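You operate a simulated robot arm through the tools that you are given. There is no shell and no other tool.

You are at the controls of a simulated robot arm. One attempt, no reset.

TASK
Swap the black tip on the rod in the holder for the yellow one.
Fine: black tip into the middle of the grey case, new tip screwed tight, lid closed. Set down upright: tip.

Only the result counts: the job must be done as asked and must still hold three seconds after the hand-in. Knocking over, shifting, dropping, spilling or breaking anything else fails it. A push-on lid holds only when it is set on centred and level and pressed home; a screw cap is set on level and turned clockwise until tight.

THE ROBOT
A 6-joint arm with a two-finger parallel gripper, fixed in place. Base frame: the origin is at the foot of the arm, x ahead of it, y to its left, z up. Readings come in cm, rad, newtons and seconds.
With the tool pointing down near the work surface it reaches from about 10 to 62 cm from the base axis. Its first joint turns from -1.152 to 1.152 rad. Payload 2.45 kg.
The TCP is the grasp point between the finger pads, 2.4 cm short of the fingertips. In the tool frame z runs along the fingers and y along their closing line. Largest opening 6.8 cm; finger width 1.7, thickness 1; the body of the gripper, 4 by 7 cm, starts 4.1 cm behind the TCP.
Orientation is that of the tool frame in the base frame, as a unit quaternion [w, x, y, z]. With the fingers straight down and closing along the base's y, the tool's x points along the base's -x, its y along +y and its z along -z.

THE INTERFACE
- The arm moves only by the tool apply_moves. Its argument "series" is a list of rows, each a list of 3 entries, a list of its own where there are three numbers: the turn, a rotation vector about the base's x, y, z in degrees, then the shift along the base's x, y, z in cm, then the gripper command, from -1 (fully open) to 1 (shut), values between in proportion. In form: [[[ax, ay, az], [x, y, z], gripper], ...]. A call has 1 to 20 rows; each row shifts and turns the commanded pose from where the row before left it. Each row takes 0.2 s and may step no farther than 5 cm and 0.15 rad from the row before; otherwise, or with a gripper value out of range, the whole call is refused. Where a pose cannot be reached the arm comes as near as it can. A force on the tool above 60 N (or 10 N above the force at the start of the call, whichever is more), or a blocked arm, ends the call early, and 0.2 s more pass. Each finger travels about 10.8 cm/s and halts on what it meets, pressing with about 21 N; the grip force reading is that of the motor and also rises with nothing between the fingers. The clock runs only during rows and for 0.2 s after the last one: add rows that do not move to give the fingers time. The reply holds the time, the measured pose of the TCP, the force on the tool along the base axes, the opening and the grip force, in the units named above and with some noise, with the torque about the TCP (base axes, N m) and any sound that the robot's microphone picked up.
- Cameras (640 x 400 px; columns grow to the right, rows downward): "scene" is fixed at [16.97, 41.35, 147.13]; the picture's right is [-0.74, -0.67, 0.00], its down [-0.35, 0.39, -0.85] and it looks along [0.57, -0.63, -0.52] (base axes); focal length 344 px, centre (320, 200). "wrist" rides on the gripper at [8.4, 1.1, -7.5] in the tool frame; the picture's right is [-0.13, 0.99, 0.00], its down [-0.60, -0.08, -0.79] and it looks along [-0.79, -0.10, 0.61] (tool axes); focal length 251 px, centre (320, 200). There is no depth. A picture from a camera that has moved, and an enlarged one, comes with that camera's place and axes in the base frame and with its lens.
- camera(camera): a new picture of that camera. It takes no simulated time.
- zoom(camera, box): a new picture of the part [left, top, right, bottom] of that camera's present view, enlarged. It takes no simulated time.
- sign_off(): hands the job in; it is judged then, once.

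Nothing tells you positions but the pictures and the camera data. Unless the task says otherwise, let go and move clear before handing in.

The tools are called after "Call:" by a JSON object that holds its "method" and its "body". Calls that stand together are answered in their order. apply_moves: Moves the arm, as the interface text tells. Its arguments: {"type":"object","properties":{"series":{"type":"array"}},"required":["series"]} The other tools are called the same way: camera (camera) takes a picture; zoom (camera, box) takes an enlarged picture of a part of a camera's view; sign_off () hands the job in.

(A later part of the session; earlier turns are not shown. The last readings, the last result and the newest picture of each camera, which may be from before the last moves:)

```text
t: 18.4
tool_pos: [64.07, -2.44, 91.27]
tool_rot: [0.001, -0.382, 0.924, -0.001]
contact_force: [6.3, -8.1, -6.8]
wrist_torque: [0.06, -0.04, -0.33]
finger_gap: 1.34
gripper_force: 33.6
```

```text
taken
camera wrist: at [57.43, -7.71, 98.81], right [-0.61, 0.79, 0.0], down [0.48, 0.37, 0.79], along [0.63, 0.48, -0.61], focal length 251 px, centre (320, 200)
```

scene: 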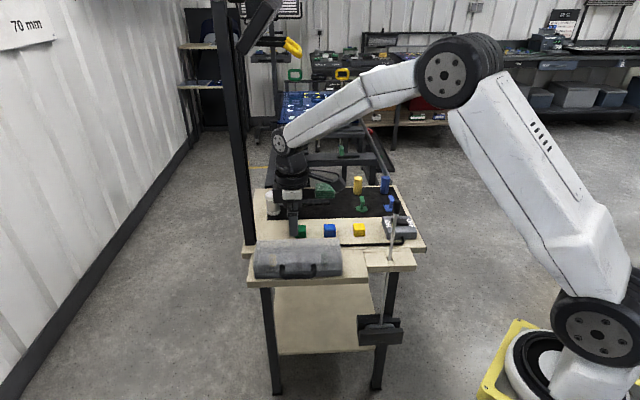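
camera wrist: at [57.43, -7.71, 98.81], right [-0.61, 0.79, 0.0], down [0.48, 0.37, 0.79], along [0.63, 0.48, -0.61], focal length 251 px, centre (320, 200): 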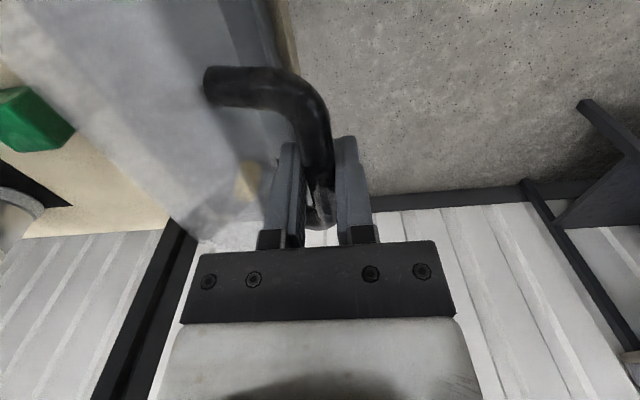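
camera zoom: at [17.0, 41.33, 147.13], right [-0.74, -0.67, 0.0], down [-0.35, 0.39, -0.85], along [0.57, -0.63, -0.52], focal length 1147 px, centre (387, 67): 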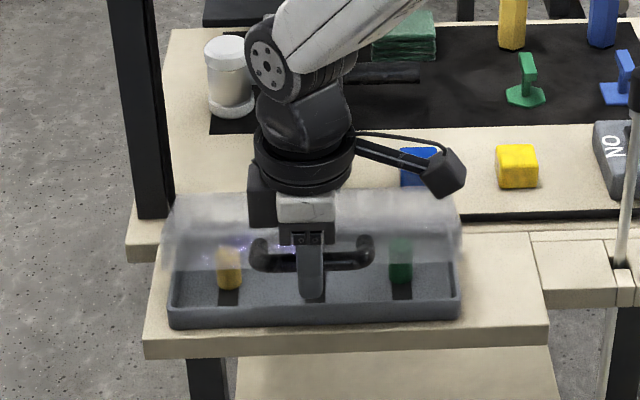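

The lid is clearly hinged at the back, and I can see the yellow and green tips standing in the tray. I'll continue the arc with a slight inward correction.

Call:
{"method": "apply_moves", "body": {"series": [[[0, 0, 0], [0.42, -0.42, 0.9], 1], [[0, 0, 0], [0.43, -0.43, 0.9], 1], [[0, 0, 0], [0, 0, 0], 1]]}}

```text
t: 19.2
tool_pos: [64.89, -3.08, 93.12]
tool_rot: [-0.002, -0.382, 0.924, 0.002]
contact_force: [-7.6, 0.6, 2.5]
wrist_torque: [-0.38, 0.62, -0.39]
finger_gap: 1.36
gripper_force: 33.6
```

Call:
{"method": "apply_moves", "body": {"series": [[[0, 0, 0], [0.47, -0.47, 0.84], 1], [[0, 0, 0], [0.53, -0.53, 0.78], 1], [[0, 0, 0], [0, 0, 0], 1]]}}

Call:
{"method": "zoom", "body": {"camera": "scene", "box": [240, 160, 360, 280]}}

Call:
{"method": "camera", "body": {"camera": "wrist"}}

```text
t: 20.0
tool_pos: [65.89, -4.09, 94.75]
tool_rot: [0.001, -0.382, 0.924, 0.0]
contact_force: [-4.9, 2.3, 4.1]
wrist_torque: [-0.13, 0.19, -0.31]
finger_gap: 1.36
gripper_force: 33.4
```

```text
3.33 times, centred on (300, 220) of scene
camera zoom: at [16.94, 41.36, 147.13], right [-0.74, -0.67, 0.0], down [-0.35, 0.39, -0.85], along [0.57, -0.63, -0.52], focal length 1147 px, centre (387, 133)
```

zoom: 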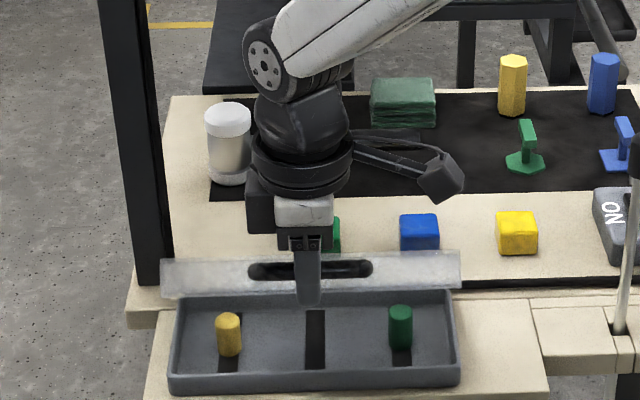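

```text
taken
camera wrist: at [59.17, -9.41, 102.27], right [-0.61, 0.79, 0.0], down [0.48, 0.37, 0.79], along [0.63, 0.48, -0.61], focal length 251 px, centre (320, 200)
```

wrist: 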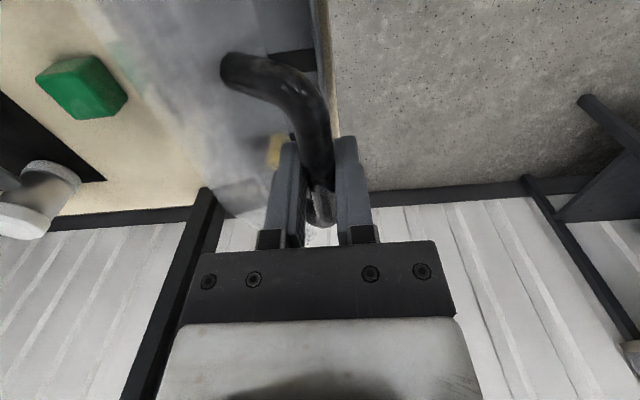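

The middle strip is empty, with yellow on the left strip and green on the right. I'll continue opening.

Call:
{"method": "apply_moves", "body": {"series": [[[0, 0, 0], [0.57, -0.57, 0.71], 1], [[0, 0, 0], [0.61, -0.61, 0.64], 1], [[0, 0, 0], [0.65, -0.65, 0.56], 1], [[0, 0, 0], [0, 0, 0], 1]]}}

```text
t: 21.0
tool_pos: [67.69, -5.98, 96.74]
tool_rot: [0.002, -0.383, 0.924, 0.001]
contact_force: [-21.0, -2.4, 21.4]
wrist_torque: [0.14, -0.16, -0.16]
finger_gap: 1.35
gripper_force: 32.8
```

The force shows some compression toward the hinge. I'll relieve it by rising slightly.

Call:
{"method": "apply_moves", "body": {"series": [[[0, 0, 0], [-0.1, -0.02, 0.18], 1], [[0, 0, 0], [0, 0, 0], 1]]}}

Call:
{"method": "zoom", "body": {"camera": "scene", "box": [240, 160, 360, 280]}}

```text
t: 21.6
tool_pos: [67.53, -5.93, 96.65]
tool_rot: [0.001, -0.382, 0.924, 0.001]
contact_force: [-4.3, 3.6, 6.3]
wrist_torque: [-0.3, 0.46, -0.24]
finger_gap: 1.36
gripper_force: 32.9
```

```text
3.33 times, centred on (300, 220) of scene
camera zoom: at [16.94, 41.37, 147.13], right [-0.74, -0.67, 0.0], down [-0.35, 0.39, -0.85], along [0.57, -0.63, -0.52], focal length 1147 px, centre (387, 133)
```

zoom: 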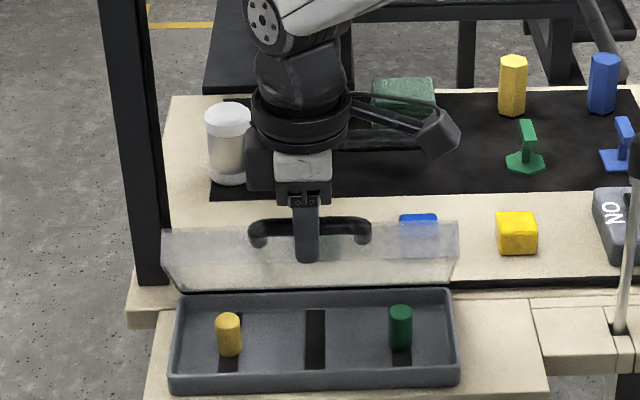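

Call:
{"method": "apply_moves", "body": {"series": [[[0, 0, 0], [0.67, -0.68, 0.52], 1], [[0, 0, 0], [0.7, -0.71, 0.43], 1], [[0, 0, 0], [0, 0, 0], 1]]}}

```text
t: 22.4
tool_pos: [68.98, -7.4, 97.79]
tool_rot: [0.0, -0.383, 0.924, 0.0]
contact_force: [3.9, 2.2, -5.8]
wrist_torque: [0.22, -0.04, -0.15]
finger_gap: 1.33
gripper_force: 33.5
```

Call:
{"method": "apply_moves", "body": {"series": [[[0, 0, 0], [0.73, -0.73, 0.27], 1], [[0, 0, 0], [0.75, -0.75, 0.19], 1], [[0, 0, 0], [0, 0, 0], 1]]}}

Call:
{"method": "zoom", "body": {"camera": "scene", "box": [240, 160, 360, 280]}}

Call:
{"method": "camera", "body": {"camera": "wrist"}}

```text
t: 23.2
tool_pos: [70.57, -8.78, 98.46]
tool_rot: [0.002, -0.382, 0.924, 0.0]
contact_force: [3.6, 7.6, 14.8]
wrist_torque: [-0.32, 0.33, -0.11]
finger_gap: 1.34
gripper_force: 33.5
```

```text
3.33 times, centred on (300, 220) of scene
camera zoom: at [16.95, 41.38, 147.12], right [-0.74, -0.67, 0.0], down [-0.35, 0.39, -0.85], along [0.57, -0.63, -0.52], focal length 1147 px, centre (387, 133)
```

zoom: 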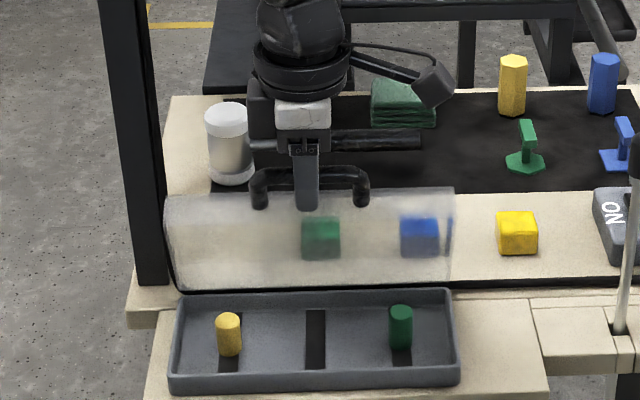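

```text
taken
camera wrist: at [63.93, -14.13, 105.92], right [-0.61, 0.79, 0.0], down [0.48, 0.37, 0.8], along [0.63, 0.48, -0.61], focal length 251 px, centre (320, 200)
```

wrist: 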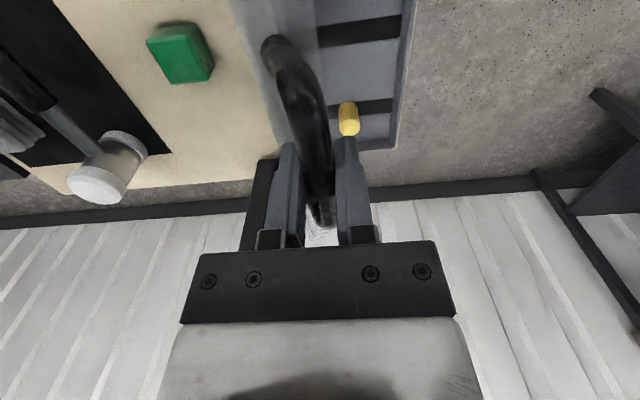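

The lid is nearly upright. I'll carry it past vertical, watching for a stop.

Call:
{"method": "apply_moves", "body": {"series": [[[0, 0, 0], [0.74, -0.76, 0.22], 1], [[0, 0, 0], [0.74, -0.76, 0.05], 1], [[0, 0, 0], [0, 0, 0], 1]]}}

```text
t: 24.0
tool_pos: [72.14, -10.39, 98.57]
tool_rot: [0.003, -0.383, 0.924, -0.001]
contact_force: [9.1, 11.5, 19.2]
wrist_torque: [0.03, -0.1, -0.08]
finger_gap: 1.31
gripper_force: 33.7
```

Call:
{"method": "apply_moves", "body": {"series": [[[0, 0, 0], [0.06, 0.06, 0.18], 1], [[0, 0, 0], [0.76, -0.76, -0.02], 1], [[0, 0, 0], [0, 0, 0], 1]]}}

Call:
{"method": "zoom", "body": {"camera": "scene", "box": [240, 160, 360, 280]}}

```text
t: 24.8
tool_pos: [72.9, -10.99, 98.67]
tool_rot: [0.001, -0.383, 0.924, -0.002]
contact_force: [10.3, 11.2, 14.6]
wrist_torque: [-0.22, 0.27, 0.01]
finger_gap: 1.35
gripper_force: 34.3
```

```text
3.33 times, centred on (300, 220) of scene
camera zoom: at [16.97, 41.39, 147.12], right [-0.74, -0.67, 0.0], down [-0.35, 0.39, -0.85], along [0.57, -0.63, -0.52], focal length 1147 px, centre (387, 133)
```

zoom: 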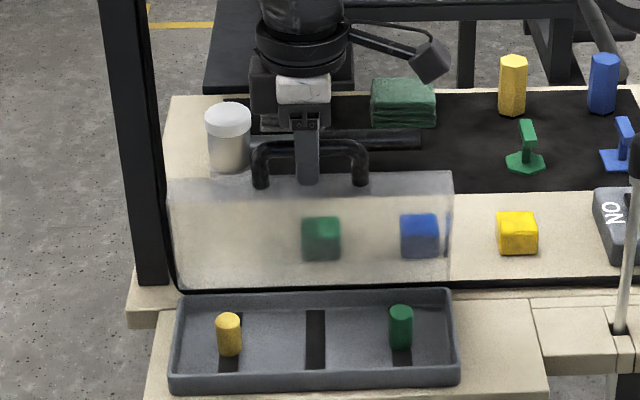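

Call:
{"method": "apply_moves", "body": {"series": [[[0, 0, 0], [0.08, 0.08, 0.12], 1], [[0, 0, 0], [0.75, -0.75, -0.02], 1], [[0, 0, 0], [0, 0, 0], 1]]}}

```text
t: 25.6
tool_pos: [73.7, -11.96, 98.42]
tool_rot: [-0.001, -0.381, 0.924, 0.001]
contact_force: [4.5, 2.9, 7.5]
wrist_torque: [-0.02, 0.0, 0.01]
finger_gap: 1.35
gripper_force: 32.7
```

Call:
{"method": "apply_moves", "body": {"series": [[[0, 0, 0], [0.74, -0.74, -0.1], 1], [[0, 0, 0], [0, 0, 0], 1]]}}

Call:
{"method": "zoom", "body": {"camera": "scene", "box": [240, 160, 360, 280]}}

Call:
{"method": "camera", "body": {"camera": "wrist"}}

```text
t: 26.2
tool_pos: [74.29, -12.63, 98.38]
tool_rot: [-0.001, -0.382, 0.924, 0.0]
contact_force: [-2.5, -2.1, 1.8]
wrist_torque: [-0.07, 0.06, 0.03]
finger_gap: 1.37
gripper_force: 33.4
```

```text
3.33 times, centred on (300, 220) of scene
camera zoom: at [16.96, 41.35, 147.13], right [-0.74, -0.67, 0.0], down [-0.35, 0.39, -0.85], along [0.57, -0.63, -0.52], focal length 1147 px, centre (387, 133)
```

zoom: 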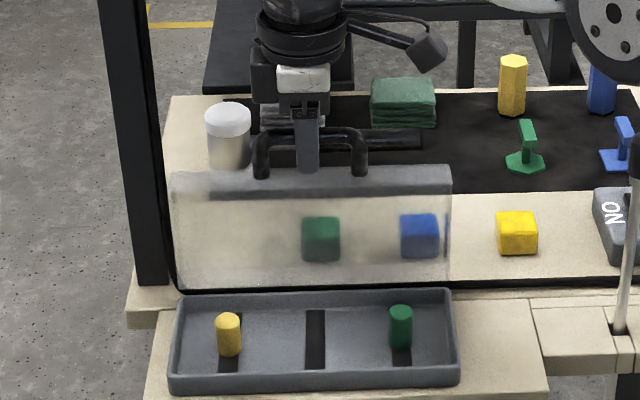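

```text
taken
camera wrist: at [67.69, -17.87, 105.94], right [-0.61, 0.79, 0.0], down [0.49, 0.37, 0.79], along [0.63, 0.48, -0.61], focal length 251 px, centre (320, 200)
```

wrist: 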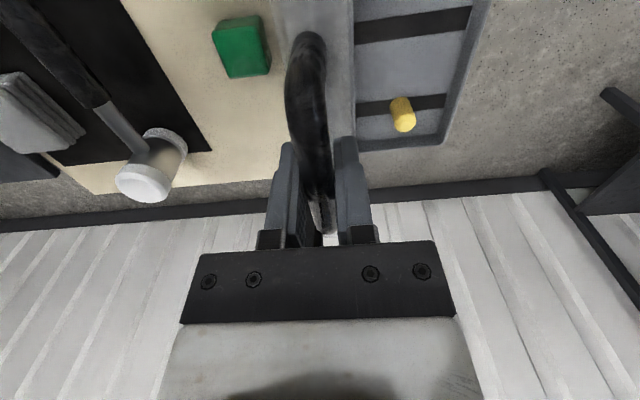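

The lid is past vertical with nearly no force. I'll keep lowering it back gently, still gripped, until it finds its stop.

Call:
{"method": "apply_moves", "body": {"series": [[[0, 0, 0], [0.36, -0.36, -0.13], 1], [[0, 0, 0], [0.36, -0.36, -0.16], 1], [[0, 0, 0], [0, 0, 0], 1]]}}

Call:
{"method": "zoom", "body": {"camera": "scene", "box": [240, 160, 360, 280]}}

```text
t: 27.0
tool_pos: [74.97, -13.3, 98.17]
tool_rot: [-0.001, -0.383, 0.924, 0.0]
contact_force: [-3.4, -2.1, -2.2]
wrist_torque: [-0.16, 0.26, 0.08]
finger_gap: 1.35
gripper_force: 33.0
```

```text
3.33 times, centred on (300, 220) of scene
camera zoom: at [16.97, 41.35, 147.13], right [-0.74, -0.67, 0.0], down [-0.35, 0.39, -0.85], along [0.57, -0.63, -0.52], focal length 1147 px, centre (387, 133)
```

zoom: 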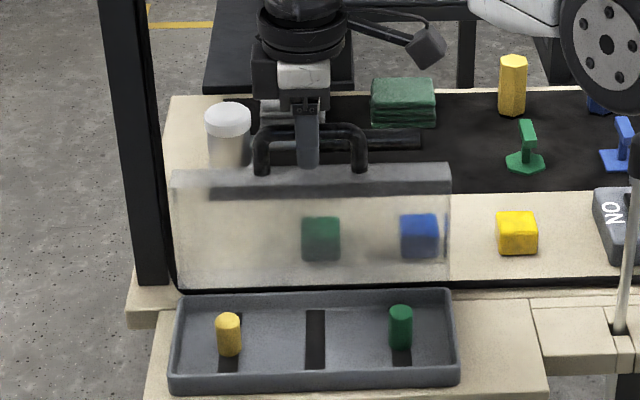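

Call:
{"method": "apply_moves", "body": {"series": [[[0, 0, 0], [0.35, -0.35, -0.19], 1], [[0, 0, 0], [0.34, -0.34, -0.22], 1], [[0, 0, 0], [0, 0, 0], 1]]}}

Call:
{"method": "zoom", "body": {"camera": "scene", "box": [240, 160, 360, 280]}}

```text
t: 27.8
tool_pos: [75.56, -13.88, 97.89]
tool_rot: [0.001, -0.382, 0.924, -0.001]
contact_force: [-2.3, -6.1, 5.1]
wrist_torque: [-0.11, 0.04, 0.09]
finger_gap: 1.32
gripper_force: 33.2
```

```text
3.33 times, centred on (300, 220) of scene
camera zoom: at [16.95, 41.34, 147.13], right [-0.74, -0.67, 0.0], down [-0.35, 0.39, -0.85], along [0.57, -0.63, -0.52], focal length 1147 px, centre (387, 133)
```

zoom: 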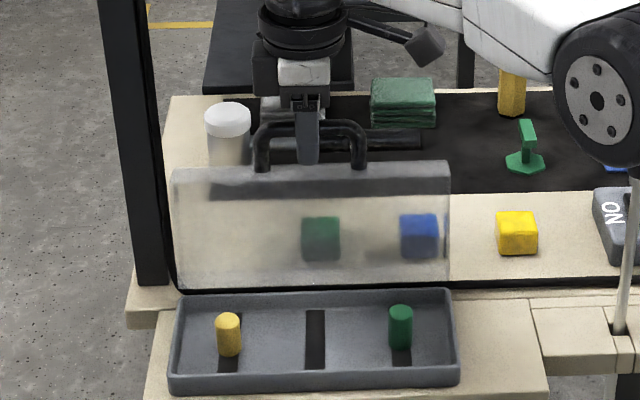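

I want to check the elbow's clearance to the rod and the other items with a full view.

Call:
{"method": "camera", "body": {"camera": "scene"}}

Call:
{"method": "camera", "body": {"camera": "wrist"}}

```text
taken
```

scene: 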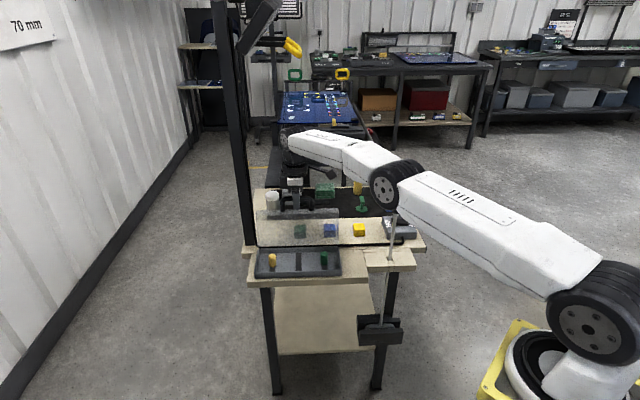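

```text
taken
camera wrist: at [69.01, -19.22, 105.47], right [-0.61, 0.79, 0.0], down [0.48, 0.37, 0.79], along [0.63, 0.48, -0.61], focal length 251 px, centre (320, 200)
```

wrist: 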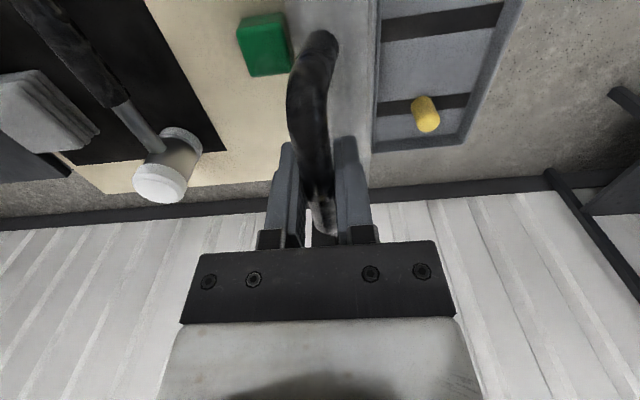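

The elbow is well above and to the side of the rod. I'll loosen the fingers slightly, still caging the bar, to see whether the lid rests on its own.

Call:
{"method": "apply_moves", "body": {"series": [[[0, 0, 0], [0, 0, 0], 0.5], [[0, 0, 0], [0, 0, 0], 0.4], [[0, 0, 0], [0, 0, 0], 0.4]]}}

Call:
{"method": "zoom", "body": {"camera": "wrist", "box": [190, 20, 430, 260]}}

Call:
{"method": "zoom", "body": {"camera": "scene", "box": [240, 160, 360, 280]}}

```text
t: 28.6
tool_pos: [75.64, -13.85, 97.76]
tool_rot: [0.001, -0.383, 0.924, 0.0]
contact_force: [0.9, 0.4, -0.2]
wrist_torque: [0.01, 0.02, 0.0]
finger_gap: 2.04
gripper_force: 0.1
```

```text
1.67 times, centred on (310, 140) of wrist
camera zoom: at [69.0, -19.15, 105.38], right [-0.61, 0.79, 0.0], down [0.48, 0.37, 0.79], along [0.63, 0.48, -0.61], focal length 419 px, centre (337, 300)
```

zoom: 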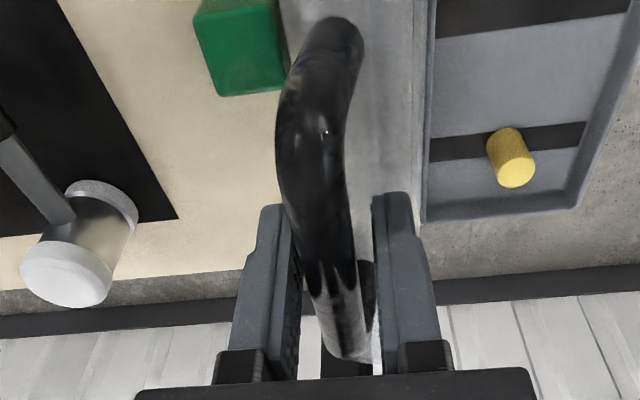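

```text
3.33 times, centred on (300, 220) of scene
camera zoom: at [16.97, 41.35, 147.13], right [-0.74, -0.67, 0.0], down [-0.35, 0.39, -0.85], along [0.57, -0.63, -0.52], focal length 1147 px, centre (387, 133)
```

zoom: 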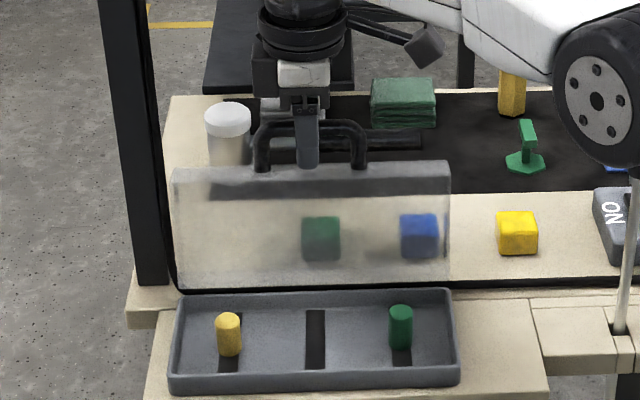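

Call:
{"method": "apply_moves", "body": {"series": [[[0, 0, 0], [0.15, -0.15, -0.05], 0.4], [[0, 0, 0], [0.15, -0.15, -0.05], 0.4], [[0, 0, 0], [0, 0, 0], 0.4], [[0, 0, 0], [0, 0, 0], 0.4]]}}

Call:
{"method": "zoom", "body": {"camera": "wrist", "box": [190, 20, 430, 260]}}

Call:
{"method": "zoom", "body": {"camera": "scene", "box": [240, 160, 360, 280]}}

```text
t: 29.6
tool_pos: [75.69, -14.09, 97.82]
tool_rot: [0.001, -0.382, 0.924, 0.001]
contact_force: [-0.4, 0.7, 0.1]
wrist_torque: [-0.01, 0.01, 0.04]
finger_gap: 1.99
gripper_force: 0.1
```

```text
1.67 times, centred on (310, 140) of wrist
camera zoom: at [69.08, -19.35, 105.29], right [-0.61, 0.79, 0.0], down [0.48, 0.37, 0.79], along [0.63, 0.48, -0.61], focal length 419 px, centre (337, 300)
```

zoom: 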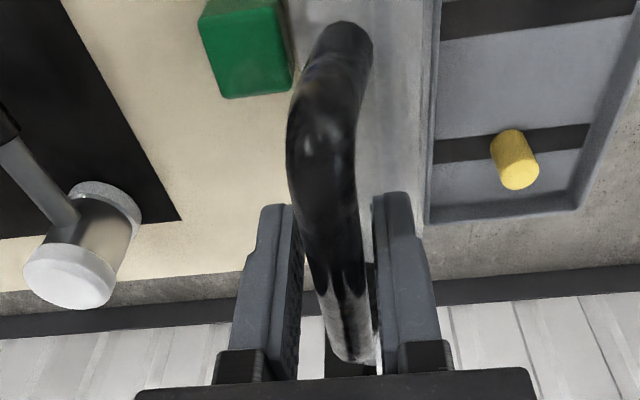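

```text
3.33 times, centred on (300, 220) of scene
camera zoom: at [16.97, 41.35, 147.13], right [-0.74, -0.67, 0.0], down [-0.35, 0.39, -0.85], along [0.57, -0.63, -0.52], focal length 1147 px, centre (387, 133)
```

zoom: 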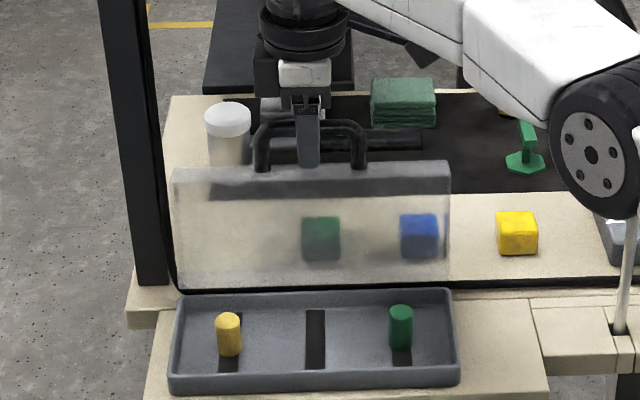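

The lid stays put by itself. I'll open the fingers further and withdraw straight up, carefully since the arm is nearly stretched.

Call:
{"method": "apply_moves", "body": {"series": [[[0, 0, 0], [-0.1, 0.1, 0], 0.1], [[0, 0, 0], [0, 0, 0.5], 0.0], [[0, 0, 0], [0, 0, 0.5], 0.0], [[0, 0, 0], [0, 0, 0], 0.0]]}}

Call:
{"method": "zoom", "body": {"camera": "scene", "box": [240, 130, 480, 280]}}

Call:
{"method": "zoom", "body": {"camera": "wrist", "box": [190, 20, 430, 260]}}

```text
t: 30.6
tool_pos: [75.66, -14.01, 98.66]
tool_rot: [0.001, -0.383, 0.924, 0.0]
contact_force: [0.5, -0.5, -0.2]
wrist_torque: [0.02, 0.04, 0.03]
finger_gap: 3.42
gripper_force: 0.1
```

```text
2.67 times, centred on (360, 205) of scene
camera zoom: at [16.97, 41.35, 147.13], right [-0.74, -0.67, 0.0], down [-0.35, 0.39, -0.85], along [0.57, -0.63, -0.52], focal length 918 px, centre (213, 187)
```

zoom: 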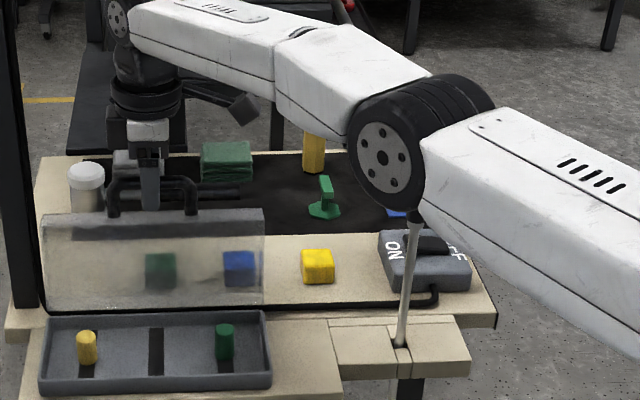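

```text
1.67 times, centred on (310, 140) of wrist
camera zoom: at [69.0, -19.3, 106.26], right [-0.61, 0.79, 0.0], down [0.48, 0.37, 0.79], along [0.63, 0.48, -0.61], focal length 419 px, centre (337, 300)
```

zoom: 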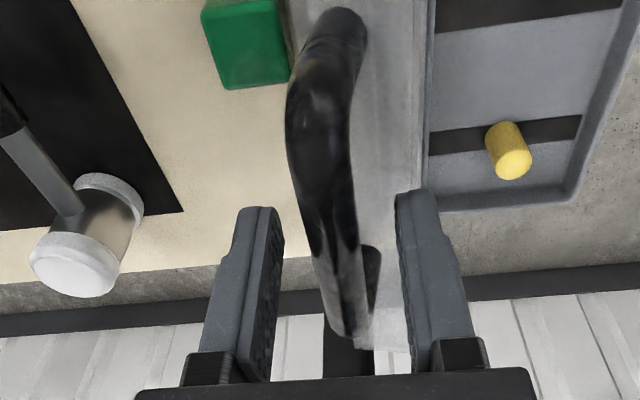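

Call:
{"method": "apply_moves", "body": {"series": [[[0, 0, 0], [0, 0, 0.7], 0.0], [[0, 0, 0], [0, 0, 0.7], 0.0], [[0, 0, 0], [0, 0, 0.7], 0.0], [[0, 0, 0], [0, 0, 0.7], 0.0], [[0, 0, 0], [0, 0, 0], 0.0]]}}

Call:
{"method": "zoom", "body": {"camera": "scene", "box": [240, 130, 480, 280]}}

Call:
{"method": "camera", "body": {"camera": "wrist"}}

```text
t: 31.8
tool_pos: [75.63, -13.91, 101.59]
tool_rot: [0.0, -0.383, 0.924, 0.0]
contact_force: [-0.5, -0.3, 0.3]
wrist_torque: [-0.03, 0.0, -0.01]
finger_gap: 3.39
gripper_force: 0.1
```

```text
2.67 times, centred on (360, 205) of scene
camera zoom: at [16.97, 41.35, 147.13], right [-0.74, -0.67, 0.0], down [-0.35, 0.39, -0.85], along [0.57, -0.63, -0.52], focal length 918 px, centre (213, 187)
```

zoom: 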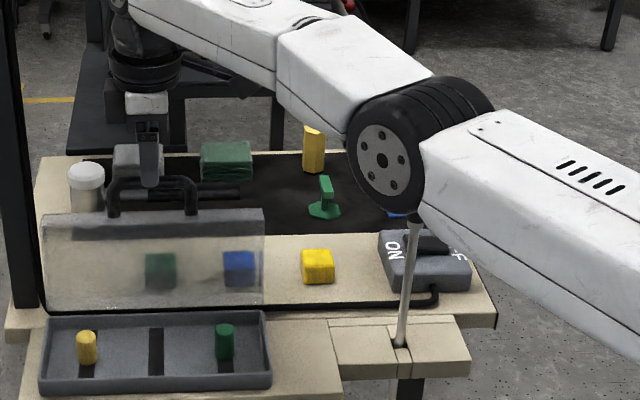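

```text
taken
camera wrist: at [69.03, -19.32, 109.1], right [-0.61, 0.79, 0.0], down [0.48, 0.37, 0.79], along [0.63, 0.48, -0.61], focal length 251 px, centre (320, 200)
```

wrist: 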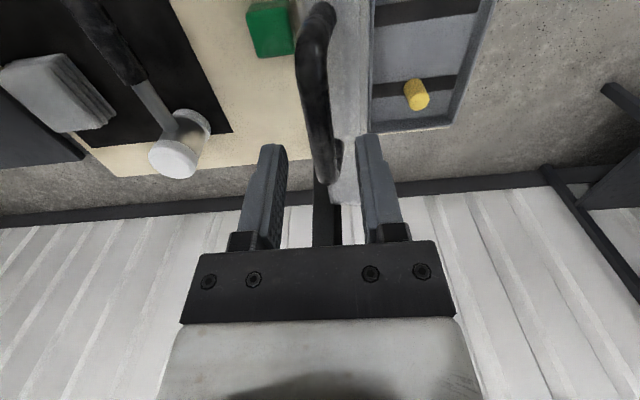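

The fingertips have cleared the handle and the lid stands on its own. I'll rise, swing over to the rod at a safe height, and turn the yaw back for the unscrewing.

Call:
{"method": "apply_moves", "body": {"series": [[[0, 0, 0], [0, 0, 1.5], 0.0], [[0, 0, 0], [-2.0, -0.5, 2.5], 0.0], [[0, 0, -8], [-2.5, -1, 2], 0.0], [[0, 0, -8], [-2.5, -1, 2], -0.2], [[0, 0, -8], [-2.7, -1.7, 1], -0.2], [[0, 0, -8], [-2.7, -1.7, 1], -0.2], [[0, 0, -8], [-2.8, -1.7, 0.5], -0.2], [[0, 0, -8], [-2.8, -1.7, 0.5], -0.2], [[0, 0, -8], [-2.8, -1.7, 0], -0.2], [[0, 0, -8], [-2.8, -1.8, 0], -0.2], [[0, 0, 0], [0, 0, 0], -0.2]]}}

Call:
{"method": "camera", "body": {"camera": "wrist"}}

Call:
{"method": "camera", "body": {"camera": "scene"}}

```text
t: 34.2
tool_pos: [51.68, -26.89, 112.61]
tool_rot: [0.001, 0.166, 0.986, 0.0]
contact_force: [-0.7, -0.3, -0.6]
wrist_torque: [-0.03, 0.01, 0.0]
finger_gap: 4.08
gripper_force: 0.1
out of reach, approached as far as the arm can: row 1
```

```text
taken
camera wrist: at [44.18, -23.23, 120.13], right [0.45, 0.89, 0.0], down [0.54, -0.27, 0.79], along [0.71, -0.35, -0.61], focal length 251 px, centre (320, 200)
```

wrist: 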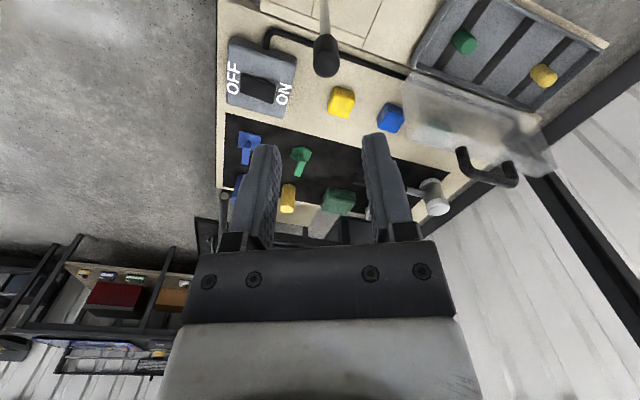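

```text
taken
```

scene: 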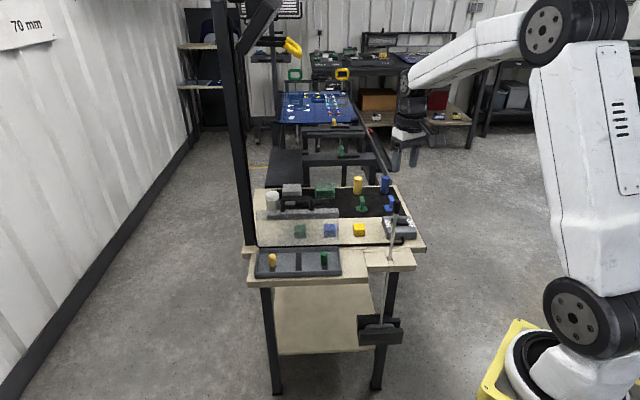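

The lid stays open, and I am above the rod with the tip in view. I'll zoom in on the tip from both cameras to locate its axis and height.

Call:
{"method": "zoom", "body": {"camera": "wrist", "box": [260, 0, 400, 90]}}

Call:
{"method": "zoom", "body": {"camera": "scene", "box": [375, 185, 415, 215]}}

Call:
{"method": "zoom", "body": {"camera": "wrist", "box": [380, 0, 640, 200]}}

```text
4.44 times, centred on (330, 45) of wrist
camera zoom: at [44.18, -23.23, 120.13], right [0.45, 0.89, 0.0], down [0.54, -0.27, 0.79], along [0.71, -0.35, -0.61], focal length 1118 px, centre (276, 889)
```

zoom: 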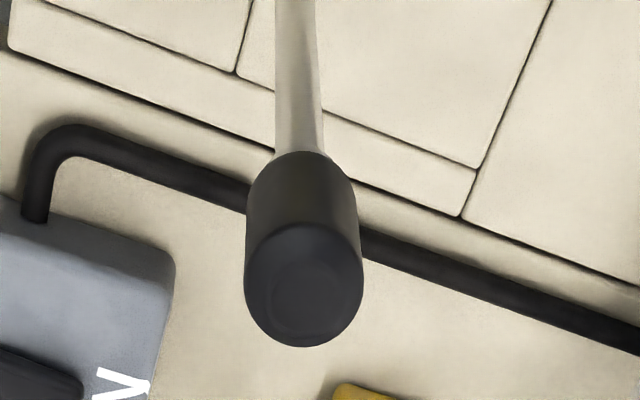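

```text
13.33 times, centred on (395, 200) of scene
camera zoom: at [16.97, 41.35, 147.13], right [-0.74, -0.67, 0.0], down [-0.35, 0.39, -0.85], along [0.57, -0.63, -0.52], focal length 4589 px, centre (-680, 200)
```

zoom: 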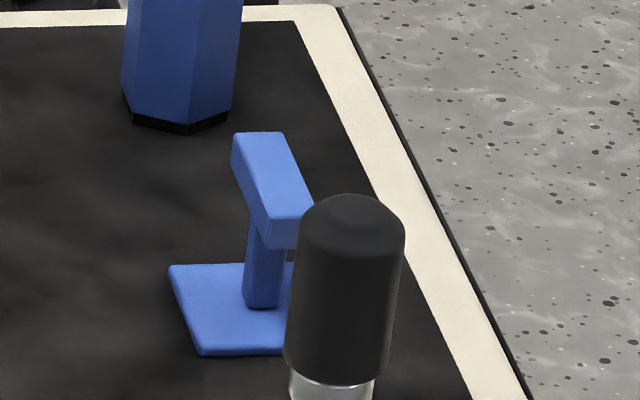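

```text
2.00 times, centred on (510, 100) of wrist
camera zoom: at [44.18, -23.23, 120.13], right [0.45, 0.89, 0.0], down [0.54, -0.27, 0.79], along [0.71, -0.35, -0.61], focal length 503 px, centre (-60, 400)
```

zoom: 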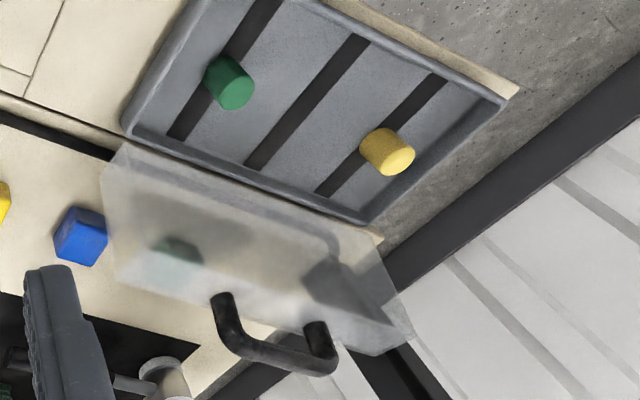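

The tip is about 1.9–2.0 cm across and 3.1 cm tall, with its top near z≈101.8 and its axis near (51.65, -26.4). I'll correct the position and descend for a closer check.

Call:
{"method": "apply_moves", "body": {"series": [[[0, 0, 0], [0, 0.5, -2], -0.2], [[0, 0, 0], [0, 0, -2.5], -0.2], [[0, 0, 0], [0, 0, -2.0], -0.2], [[0, 0, 0], [0, 0, 0], -0.2]]}}

Call:
{"method": "zoom", "body": {"camera": "wrist", "box": [200, 20, 440, 260]}}

Call:
{"method": "zoom", "body": {"camera": "scene", "box": [365, 155, 425, 215]}}

```text
t: 35.2
tool_pos: [51.47, -26.11, 106.11]
tool_rot: [0.001, 0.166, 0.986, 0.0]
contact_force: [0.3, 0.5, -1.5]
wrist_torque: [-0.02, 0.0, 0.0]
finger_gap: 4.09
gripper_force: 0.1
```

```text
1.67 times, centred on (320, 140) of wrist
camera zoom: at [44.05, -22.55, 113.69], right [0.45, 0.9, 0.0], down [0.54, -0.27, 0.79], along [0.71, -0.35, -0.61], focal length 419 px, centre (320, 300)
```

zoom: 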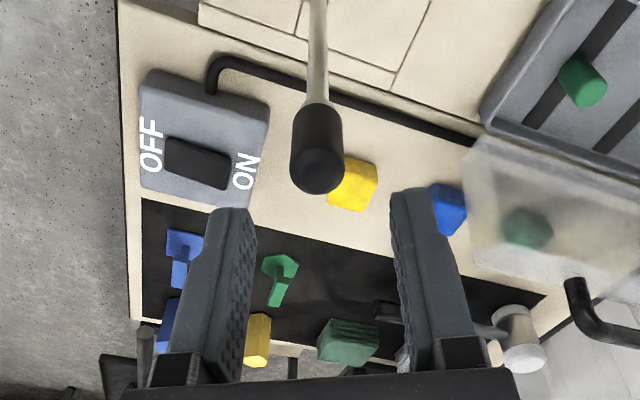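

```text
6.67 times, centred on (395, 185) of scene
camera zoom: at [16.97, 41.35, 147.13], right [-0.74, -0.67, 0.0], down [-0.35, 0.39, -0.85], along [0.57, -0.63, -0.52], focal length 2294 px, centre (-180, 300)
```

zoom: 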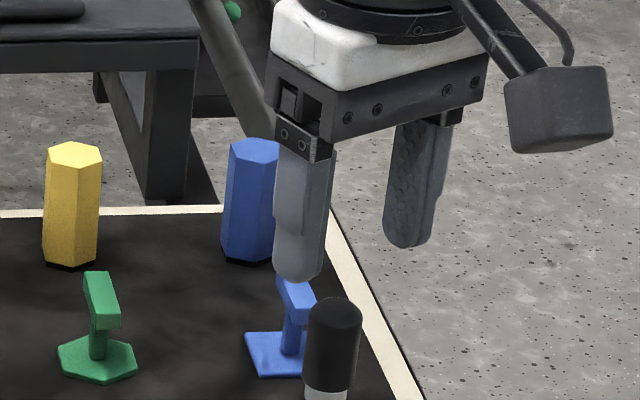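

Call:
{"method": "zoom", "body": {"camera": "scene", "box": [380, 175, 412, 207]}}

Call:
{"method": "zoom", "body": {"camera": "wrist", "box": [280, 70, 360, 150]}}

```text
12.50 times, centred on (396, 191) of scene
camera zoom: at [16.97, 41.35, 147.13], right [-0.74, -0.67, 0.0], down [-0.35, 0.39, -0.85], along [0.57, -0.63, -0.52], focal length 4302 px, centre (-630, 312)
```

zoom: 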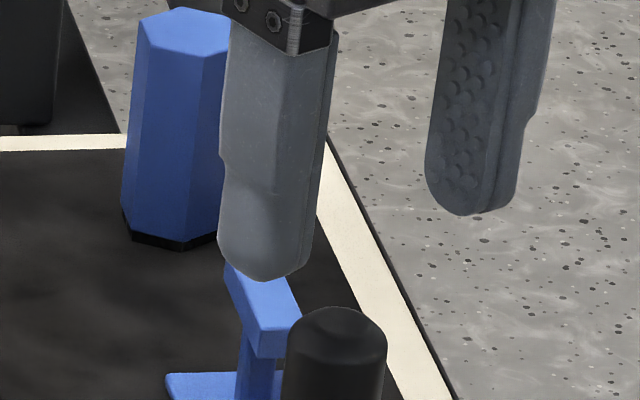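

```text
5.00 times, centred on (320, 110) of wrist
camera zoom: at [44.05, -22.55, 113.69], right [0.45, 0.9, 0.0], down [0.54, -0.27, 0.79], along [0.71, -0.35, -0.61], focal length 1257 px, centre (320, 650)
```

zoom: 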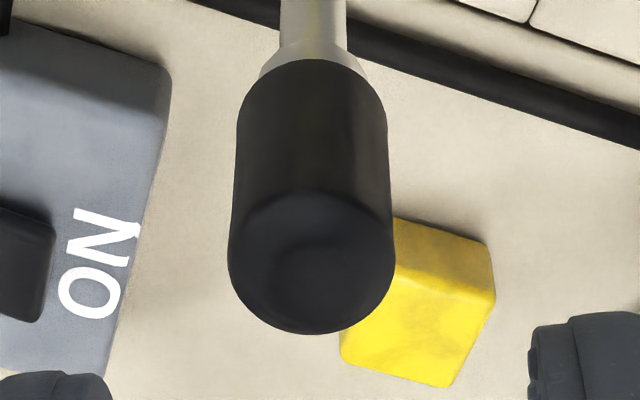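

The tip is within about 0.15 cm of the tool axis. I make a small correction and descend so the fingers straddle the tip, not touching yet.

Call:
{"method": "apply_moves", "body": {"series": [[[0, 0, 0], [0.08, -0.12, -2], -0.2], [[0, 0, 0], [0, 0, -1.5], -0.2], [[0, 0, 0], [0, 0, -1.2], -0.2], [[0, 0, 0], [0, 0, 0], -0.2]]}}

Call:
{"method": "zoom", "body": {"camera": "wrist", "box": [200, 60, 440, 260]}}

Call:
{"method": "zoom", "body": {"camera": "scene", "box": [370, 175, 420, 215]}}

```text
t: 36.2
tool_pos: [51.9, -26.47, 101.35]
tool_rot: [0.001, 0.166, 0.986, 0.0]
contact_force: [-0.6, -0.4, 0.2]
wrist_torque: [0.02, -0.02, 0.0]
finger_gap: 4.08
gripper_force: 0.0
```

```text
2.00 times, centred on (320, 160) of wrist
camera zoom: at [44.39, -22.83, 108.89], right [0.45, 0.9, 0.0], down [0.54, -0.27, 0.79], along [0.71, -0.35, -0.61], focal length 503 px, centre (320, 280)
```

zoom: 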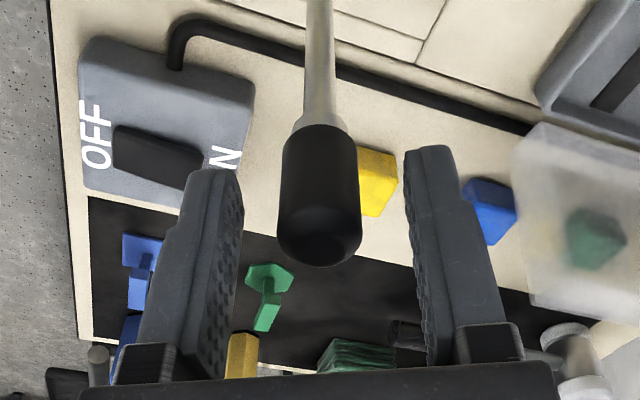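

```text
10.00 times, centred on (395, 195) of scene
camera zoom: at [16.97, 41.35, 147.13], right [-0.74, -0.67, 0.0], down [-0.35, 0.39, -0.85], along [0.57, -0.63, -0.52], focal length 3442 px, centre (-430, 250)
```

zoom: 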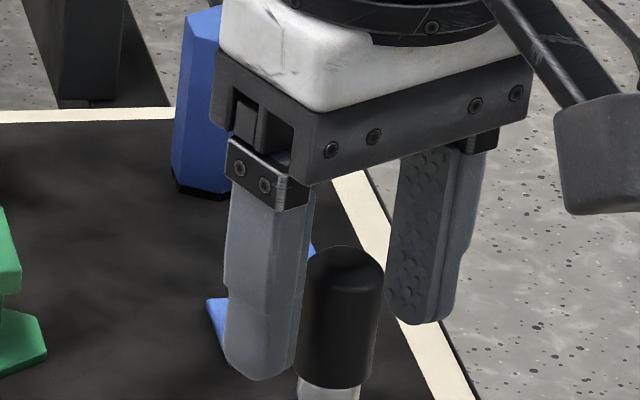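

Call:
{"method": "zoom", "body": {"camera": "scene", "box": [388, 190, 418, 214]}}

Call:
{"method": "zoom", "body": {"camera": "wrist", "box": [260, 110, 380, 210]}}

```text
16.00 times, centred on (403, 202) of scene
camera zoom: at [16.97, 41.35, 147.13], right [-0.74, -0.67, 0.0], down [-0.35, 0.39, -0.85], along [0.57, -0.63, -0.52], focal length 5507 px, centre (-1008, 168)
```

zoom: 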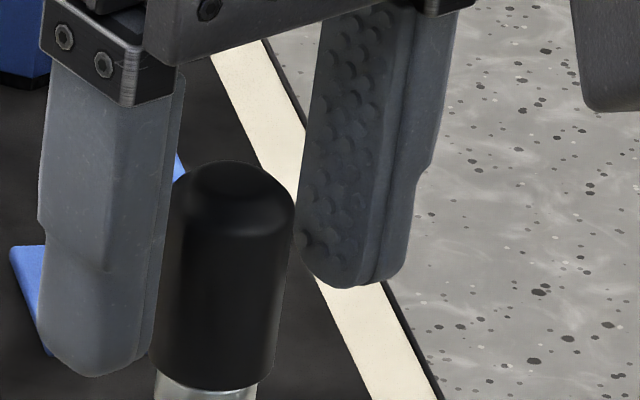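

```text
4.00 times, centred on (320, 160) of wrist
camera zoom: at [44.39, -22.83, 108.89], right [0.45, 0.9, 0.0], down [0.54, -0.27, 0.79], along [0.71, -0.35, -0.61], focal length 1006 px, centre (320, 360)
```

zoom: 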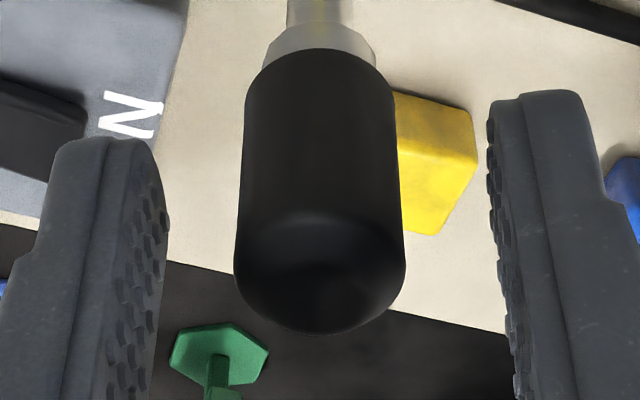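

The tip is centred between the fingers. To check the other axis accurately I rotate the tool -90° in place; that is also the right starting yaw for unscrewing counter-clockwise.

Call:
{"method": "apply_moves", "body": {"series": [[[0, 0, -8.2], [0, 0, 0], -0.2], [[0, 0, -8.2], [0, 0, 0], -0.2], [[0, 0, -8.2], [0, 0, 0], -0.2], [[0, 0, -8.2], [0, 0, 0], -0.2], [[0, 0, -8.2], [0, 0, 0], -0.2], [[0, 0, -8.2], [0, 0, 0], -0.2], [[0, 0, -8.2], [0, 0, 0], -0.2], [[0, 0, -8.2], [0, 0, 0], -0.2], [[0, 0, -8.2], [0, 0, 0], -0.2], [[0, 0, -8.2], [0, 0, 0], -0.2], [[0, 0, -8.0], [0, 0, 0], -0.2], [[0, 0, 0], [0, 0, 0], -0.2]]}}

Call:
{"method": "zoom", "body": {"camera": "wrist", "box": [260, 110, 380, 210]}}

Call:
{"method": "camera", "body": {"camera": "scene"}}

```text
t: 38.8
tool_pos: [51.85, -26.44, 101.36]
tool_rot: [0.001, 0.815, 0.579, -0.001]
contact_force: [0.7, 0.7, 0.5]
wrist_torque: [0.0, -0.04, 0.0]
finger_gap: 4.06
gripper_force: 0.0
```

```text
4.00 times, centred on (320, 160) of wrist
camera zoom: at [55.72, -19.01, 108.88], right [0.89, -0.45, 0.0], down [-0.27, -0.54, 0.79], along [-0.35, -0.71, -0.61], focal length 1006 px, centre (320, 360)
```

zoom: 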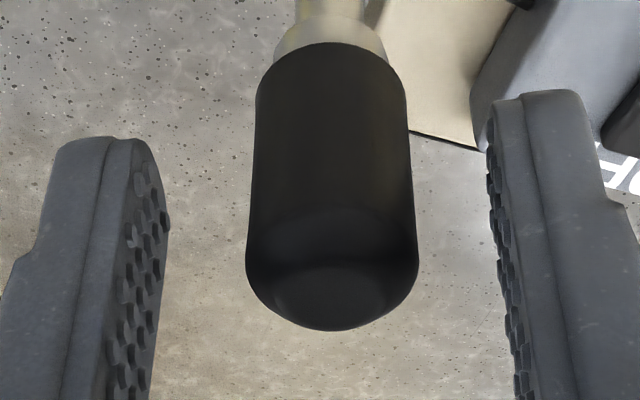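

```text
taken
```

scene: 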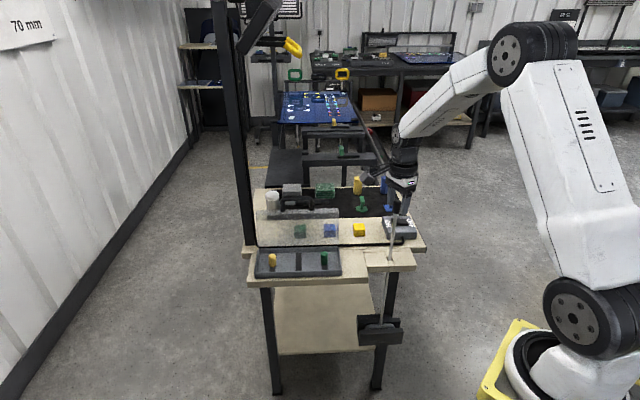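

The tip is only about 0.13 cm off in this direction. I'll correct that and close on the tip.

Call:
{"method": "apply_moves", "body": {"series": [[[0, 0, 0], [0.12, -0.06, 0.1], -0.2], [[0, 0, 0], [0, 0, 0], 0.2], [[0, 0, 0], [0, 0, 0], 0.35], [[0, 0, 0], [0, 0, 0], 1], [[0, 0, 0], [0, 0, 0], 1], [[0, 0, 0], [0, 0, 0], 1]]}}

Call:
{"method": "zoom", "body": {"camera": "wrist", "box": [260, 110, 380, 210]}}

```text
t: 40.2
tool_pos: [51.93, -26.56, 101.56]
tool_rot: [0.0, 0.814, 0.581, 0.0]
contact_force: [0.1, -0.7, 1.5]
wrist_torque: [0.0, 0.02, 0.01]
finger_gap: 2.36
gripper_force: 21.3
```

```text
4.00 times, centred on (320, 160) of wrist
camera zoom: at [55.83, -19.06, 108.99], right [0.9, -0.45, 0.0], down [-0.27, -0.54, 0.79], along [-0.35, -0.71, -0.61], focal length 1006 px, centre (320, 360)
```

zoom: 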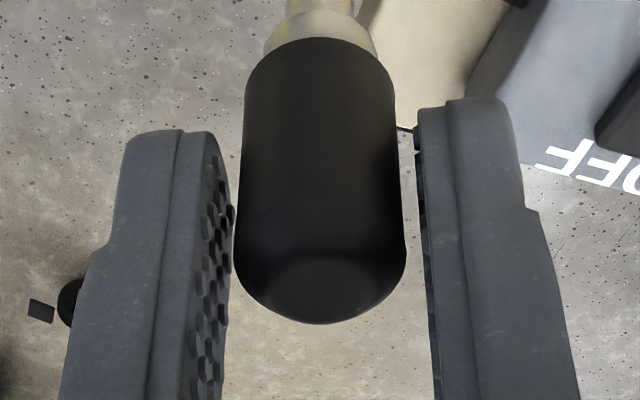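

Call:
{"method": "apply_moves", "body": {"series": [[[0, 0, 0], [0, 0, 0], 1], [[0, 0, 0], [0, 0, 0], 1]]}}

Call:
{"method": "zoom", "body": {"camera": "scene", "box": [388, 190, 418, 214]}}

Call:
{"method": "camera", "body": {"camera": "wrist"}}

```text
t: 40.8
tool_pos: [51.97, -26.48, 101.42]
tool_rot: [0.0, 0.814, 0.581, 0.0]
contact_force: [0.6, -0.5, 1.6]
wrist_torque: [0.02, -0.01, -0.02]
finger_gap: 2.31
gripper_force: 21.3
```

```text
16.00 times, centred on (403, 202) of scene
camera zoom: at [16.97, 41.35, 147.13], right [-0.74, -0.67, 0.0], down [-0.35, 0.39, -0.85], along [0.57, -0.63, -0.52], focal length 5507 px, centre (-1008, 168)
```

zoom: 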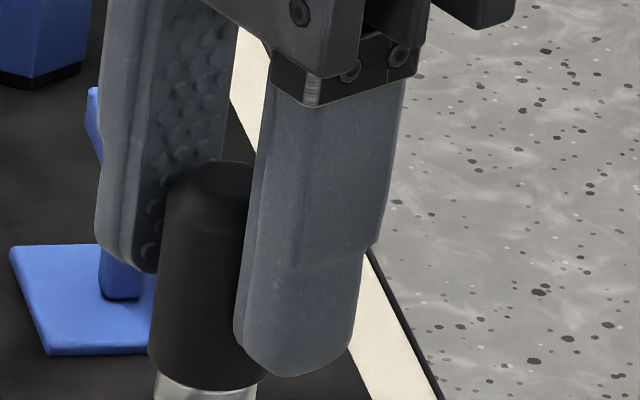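

```text
taken
camera wrist: at [55.83, -19.06, 108.99], right [0.9, -0.45, 0.0], down [-0.27, -0.54, 0.79], along [-0.35, -0.71, -0.61], focal length 251 px, centre (320, 200)
```

wrist: 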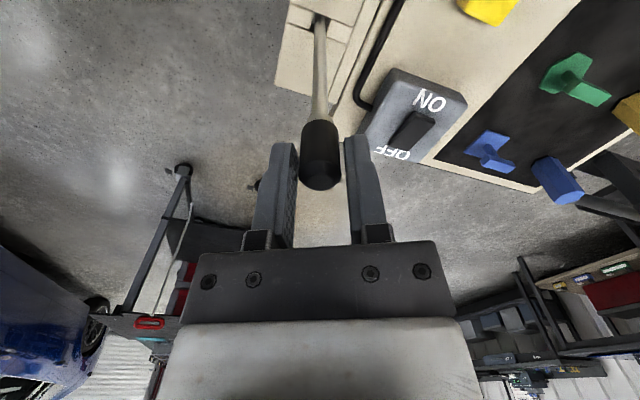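

The tip is firmly held with almost no side load. I start unscrewing counter-clockwise with a short turn to check the torque.

Call:
{"method": "apply_moves", "body": {"series": [[[0, 0, 4], [0, 0, 0], 1], [[0, 0, 8], [0, 0, 0], 1], [[0, 0, 8], [0, 0, 0], 1], [[0, 0, 0], [0, 0, 0], 1]]}}

Call:
{"method": "zoom", "body": {"camera": "wrist", "box": [260, 110, 380, 210]}}

```text
t: 41.8
tool_pos: [51.92, -26.48, 101.5]
tool_rot: [0.001, 0.7, 0.714, -0.001]
contact_force: [-0.6, 0.5, 3.9]
wrist_torque: [0.03, -0.04, -0.05]
finger_gap: 2.3
gripper_force: 20.5
```

```text
4.00 times, centred on (320, 160) of wrist
camera zoom: at [52.98, -18.21, 108.97], right [0.99, -0.11, 0.0], down [-0.07, -0.6, 0.79], along [-0.09, -0.79, -0.61], focal length 1006 px, centre (320, 360)
```

zoom: 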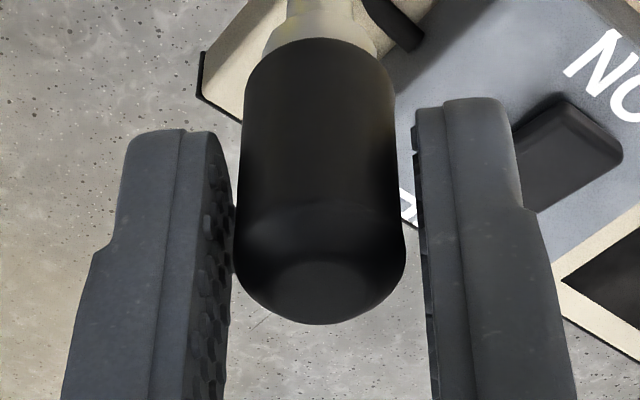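

The torque is low and the tip pushes up slightly, so it is turning. I'll continue with a tiny lift.

Call:
{"method": "apply_moves", "body": {"series": [[[0, 0, 8], [0, 0, 0.005], 1], [[0, 0, 8], [0, 0, 0.005], 1], [[0, 0, 8], [0, 0, 0.005], 1], [[0, 0, 8], [0, 0, 0.005], 1], [[0, 0, 8], [0, 0, 0.005], 1], [[0, 0, 8], [0, 0, 0.005], 1], [[0, 0, 8], [0, 0, 0.005], 1], [[0, 0, 8], [0, 0, 0.005], 1], [[0, 0, 0], [0, 0, 0], 1]]}}

```text
t: 43.8
tool_pos: [51.88, -26.45, 101.47]
tool_rot: [0.001, 0.216, 0.977, 0.0]
contact_force: [-0.6, -0.1, 0.8]
wrist_torque: [0.01, 0.01, 0.02]
finger_gap: 1.91
gripper_force: 21.1
```

The finger gap changed from 2.3 to 1.9 cm, so the fingers may have slid around onto flatter sides. I'll take a look.

Call:
{"method": "zoom", "body": {"camera": "wrist", "box": [260, 110, 380, 210]}}

Call:
{"method": "zoom", "body": {"camera": "scene", "box": [388, 190, 418, 214]}}

```text
4.00 times, centred on (320, 160) of wrist
camera zoom: at [44.89, -22.09, 109.06], right [0.53, 0.84, 0.0], down [0.51, -0.32, 0.79], along [0.67, -0.42, -0.61], focal length 1006 px, centre (320, 360)
```

zoom: 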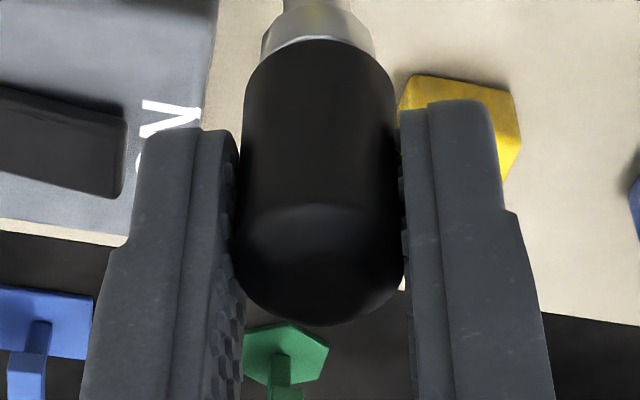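

```text
16.00 times, centred on (403, 202) of scene
camera zoom: at [16.97, 41.35, 147.13], right [-0.74, -0.67, 0.0], down [-0.35, 0.39, -0.85], along [0.57, -0.63, -0.52], focal length 5507 px, centre (-1008, 168)
```

zoom: 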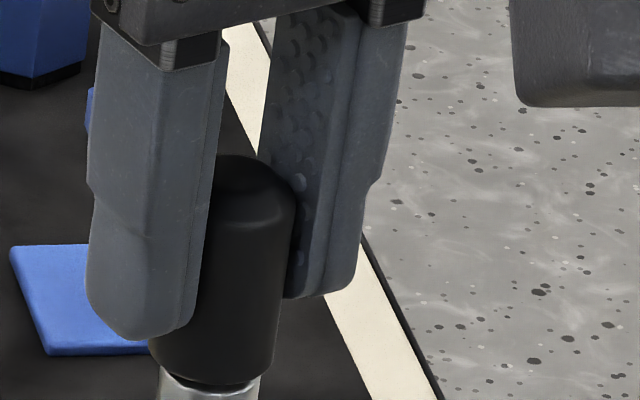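

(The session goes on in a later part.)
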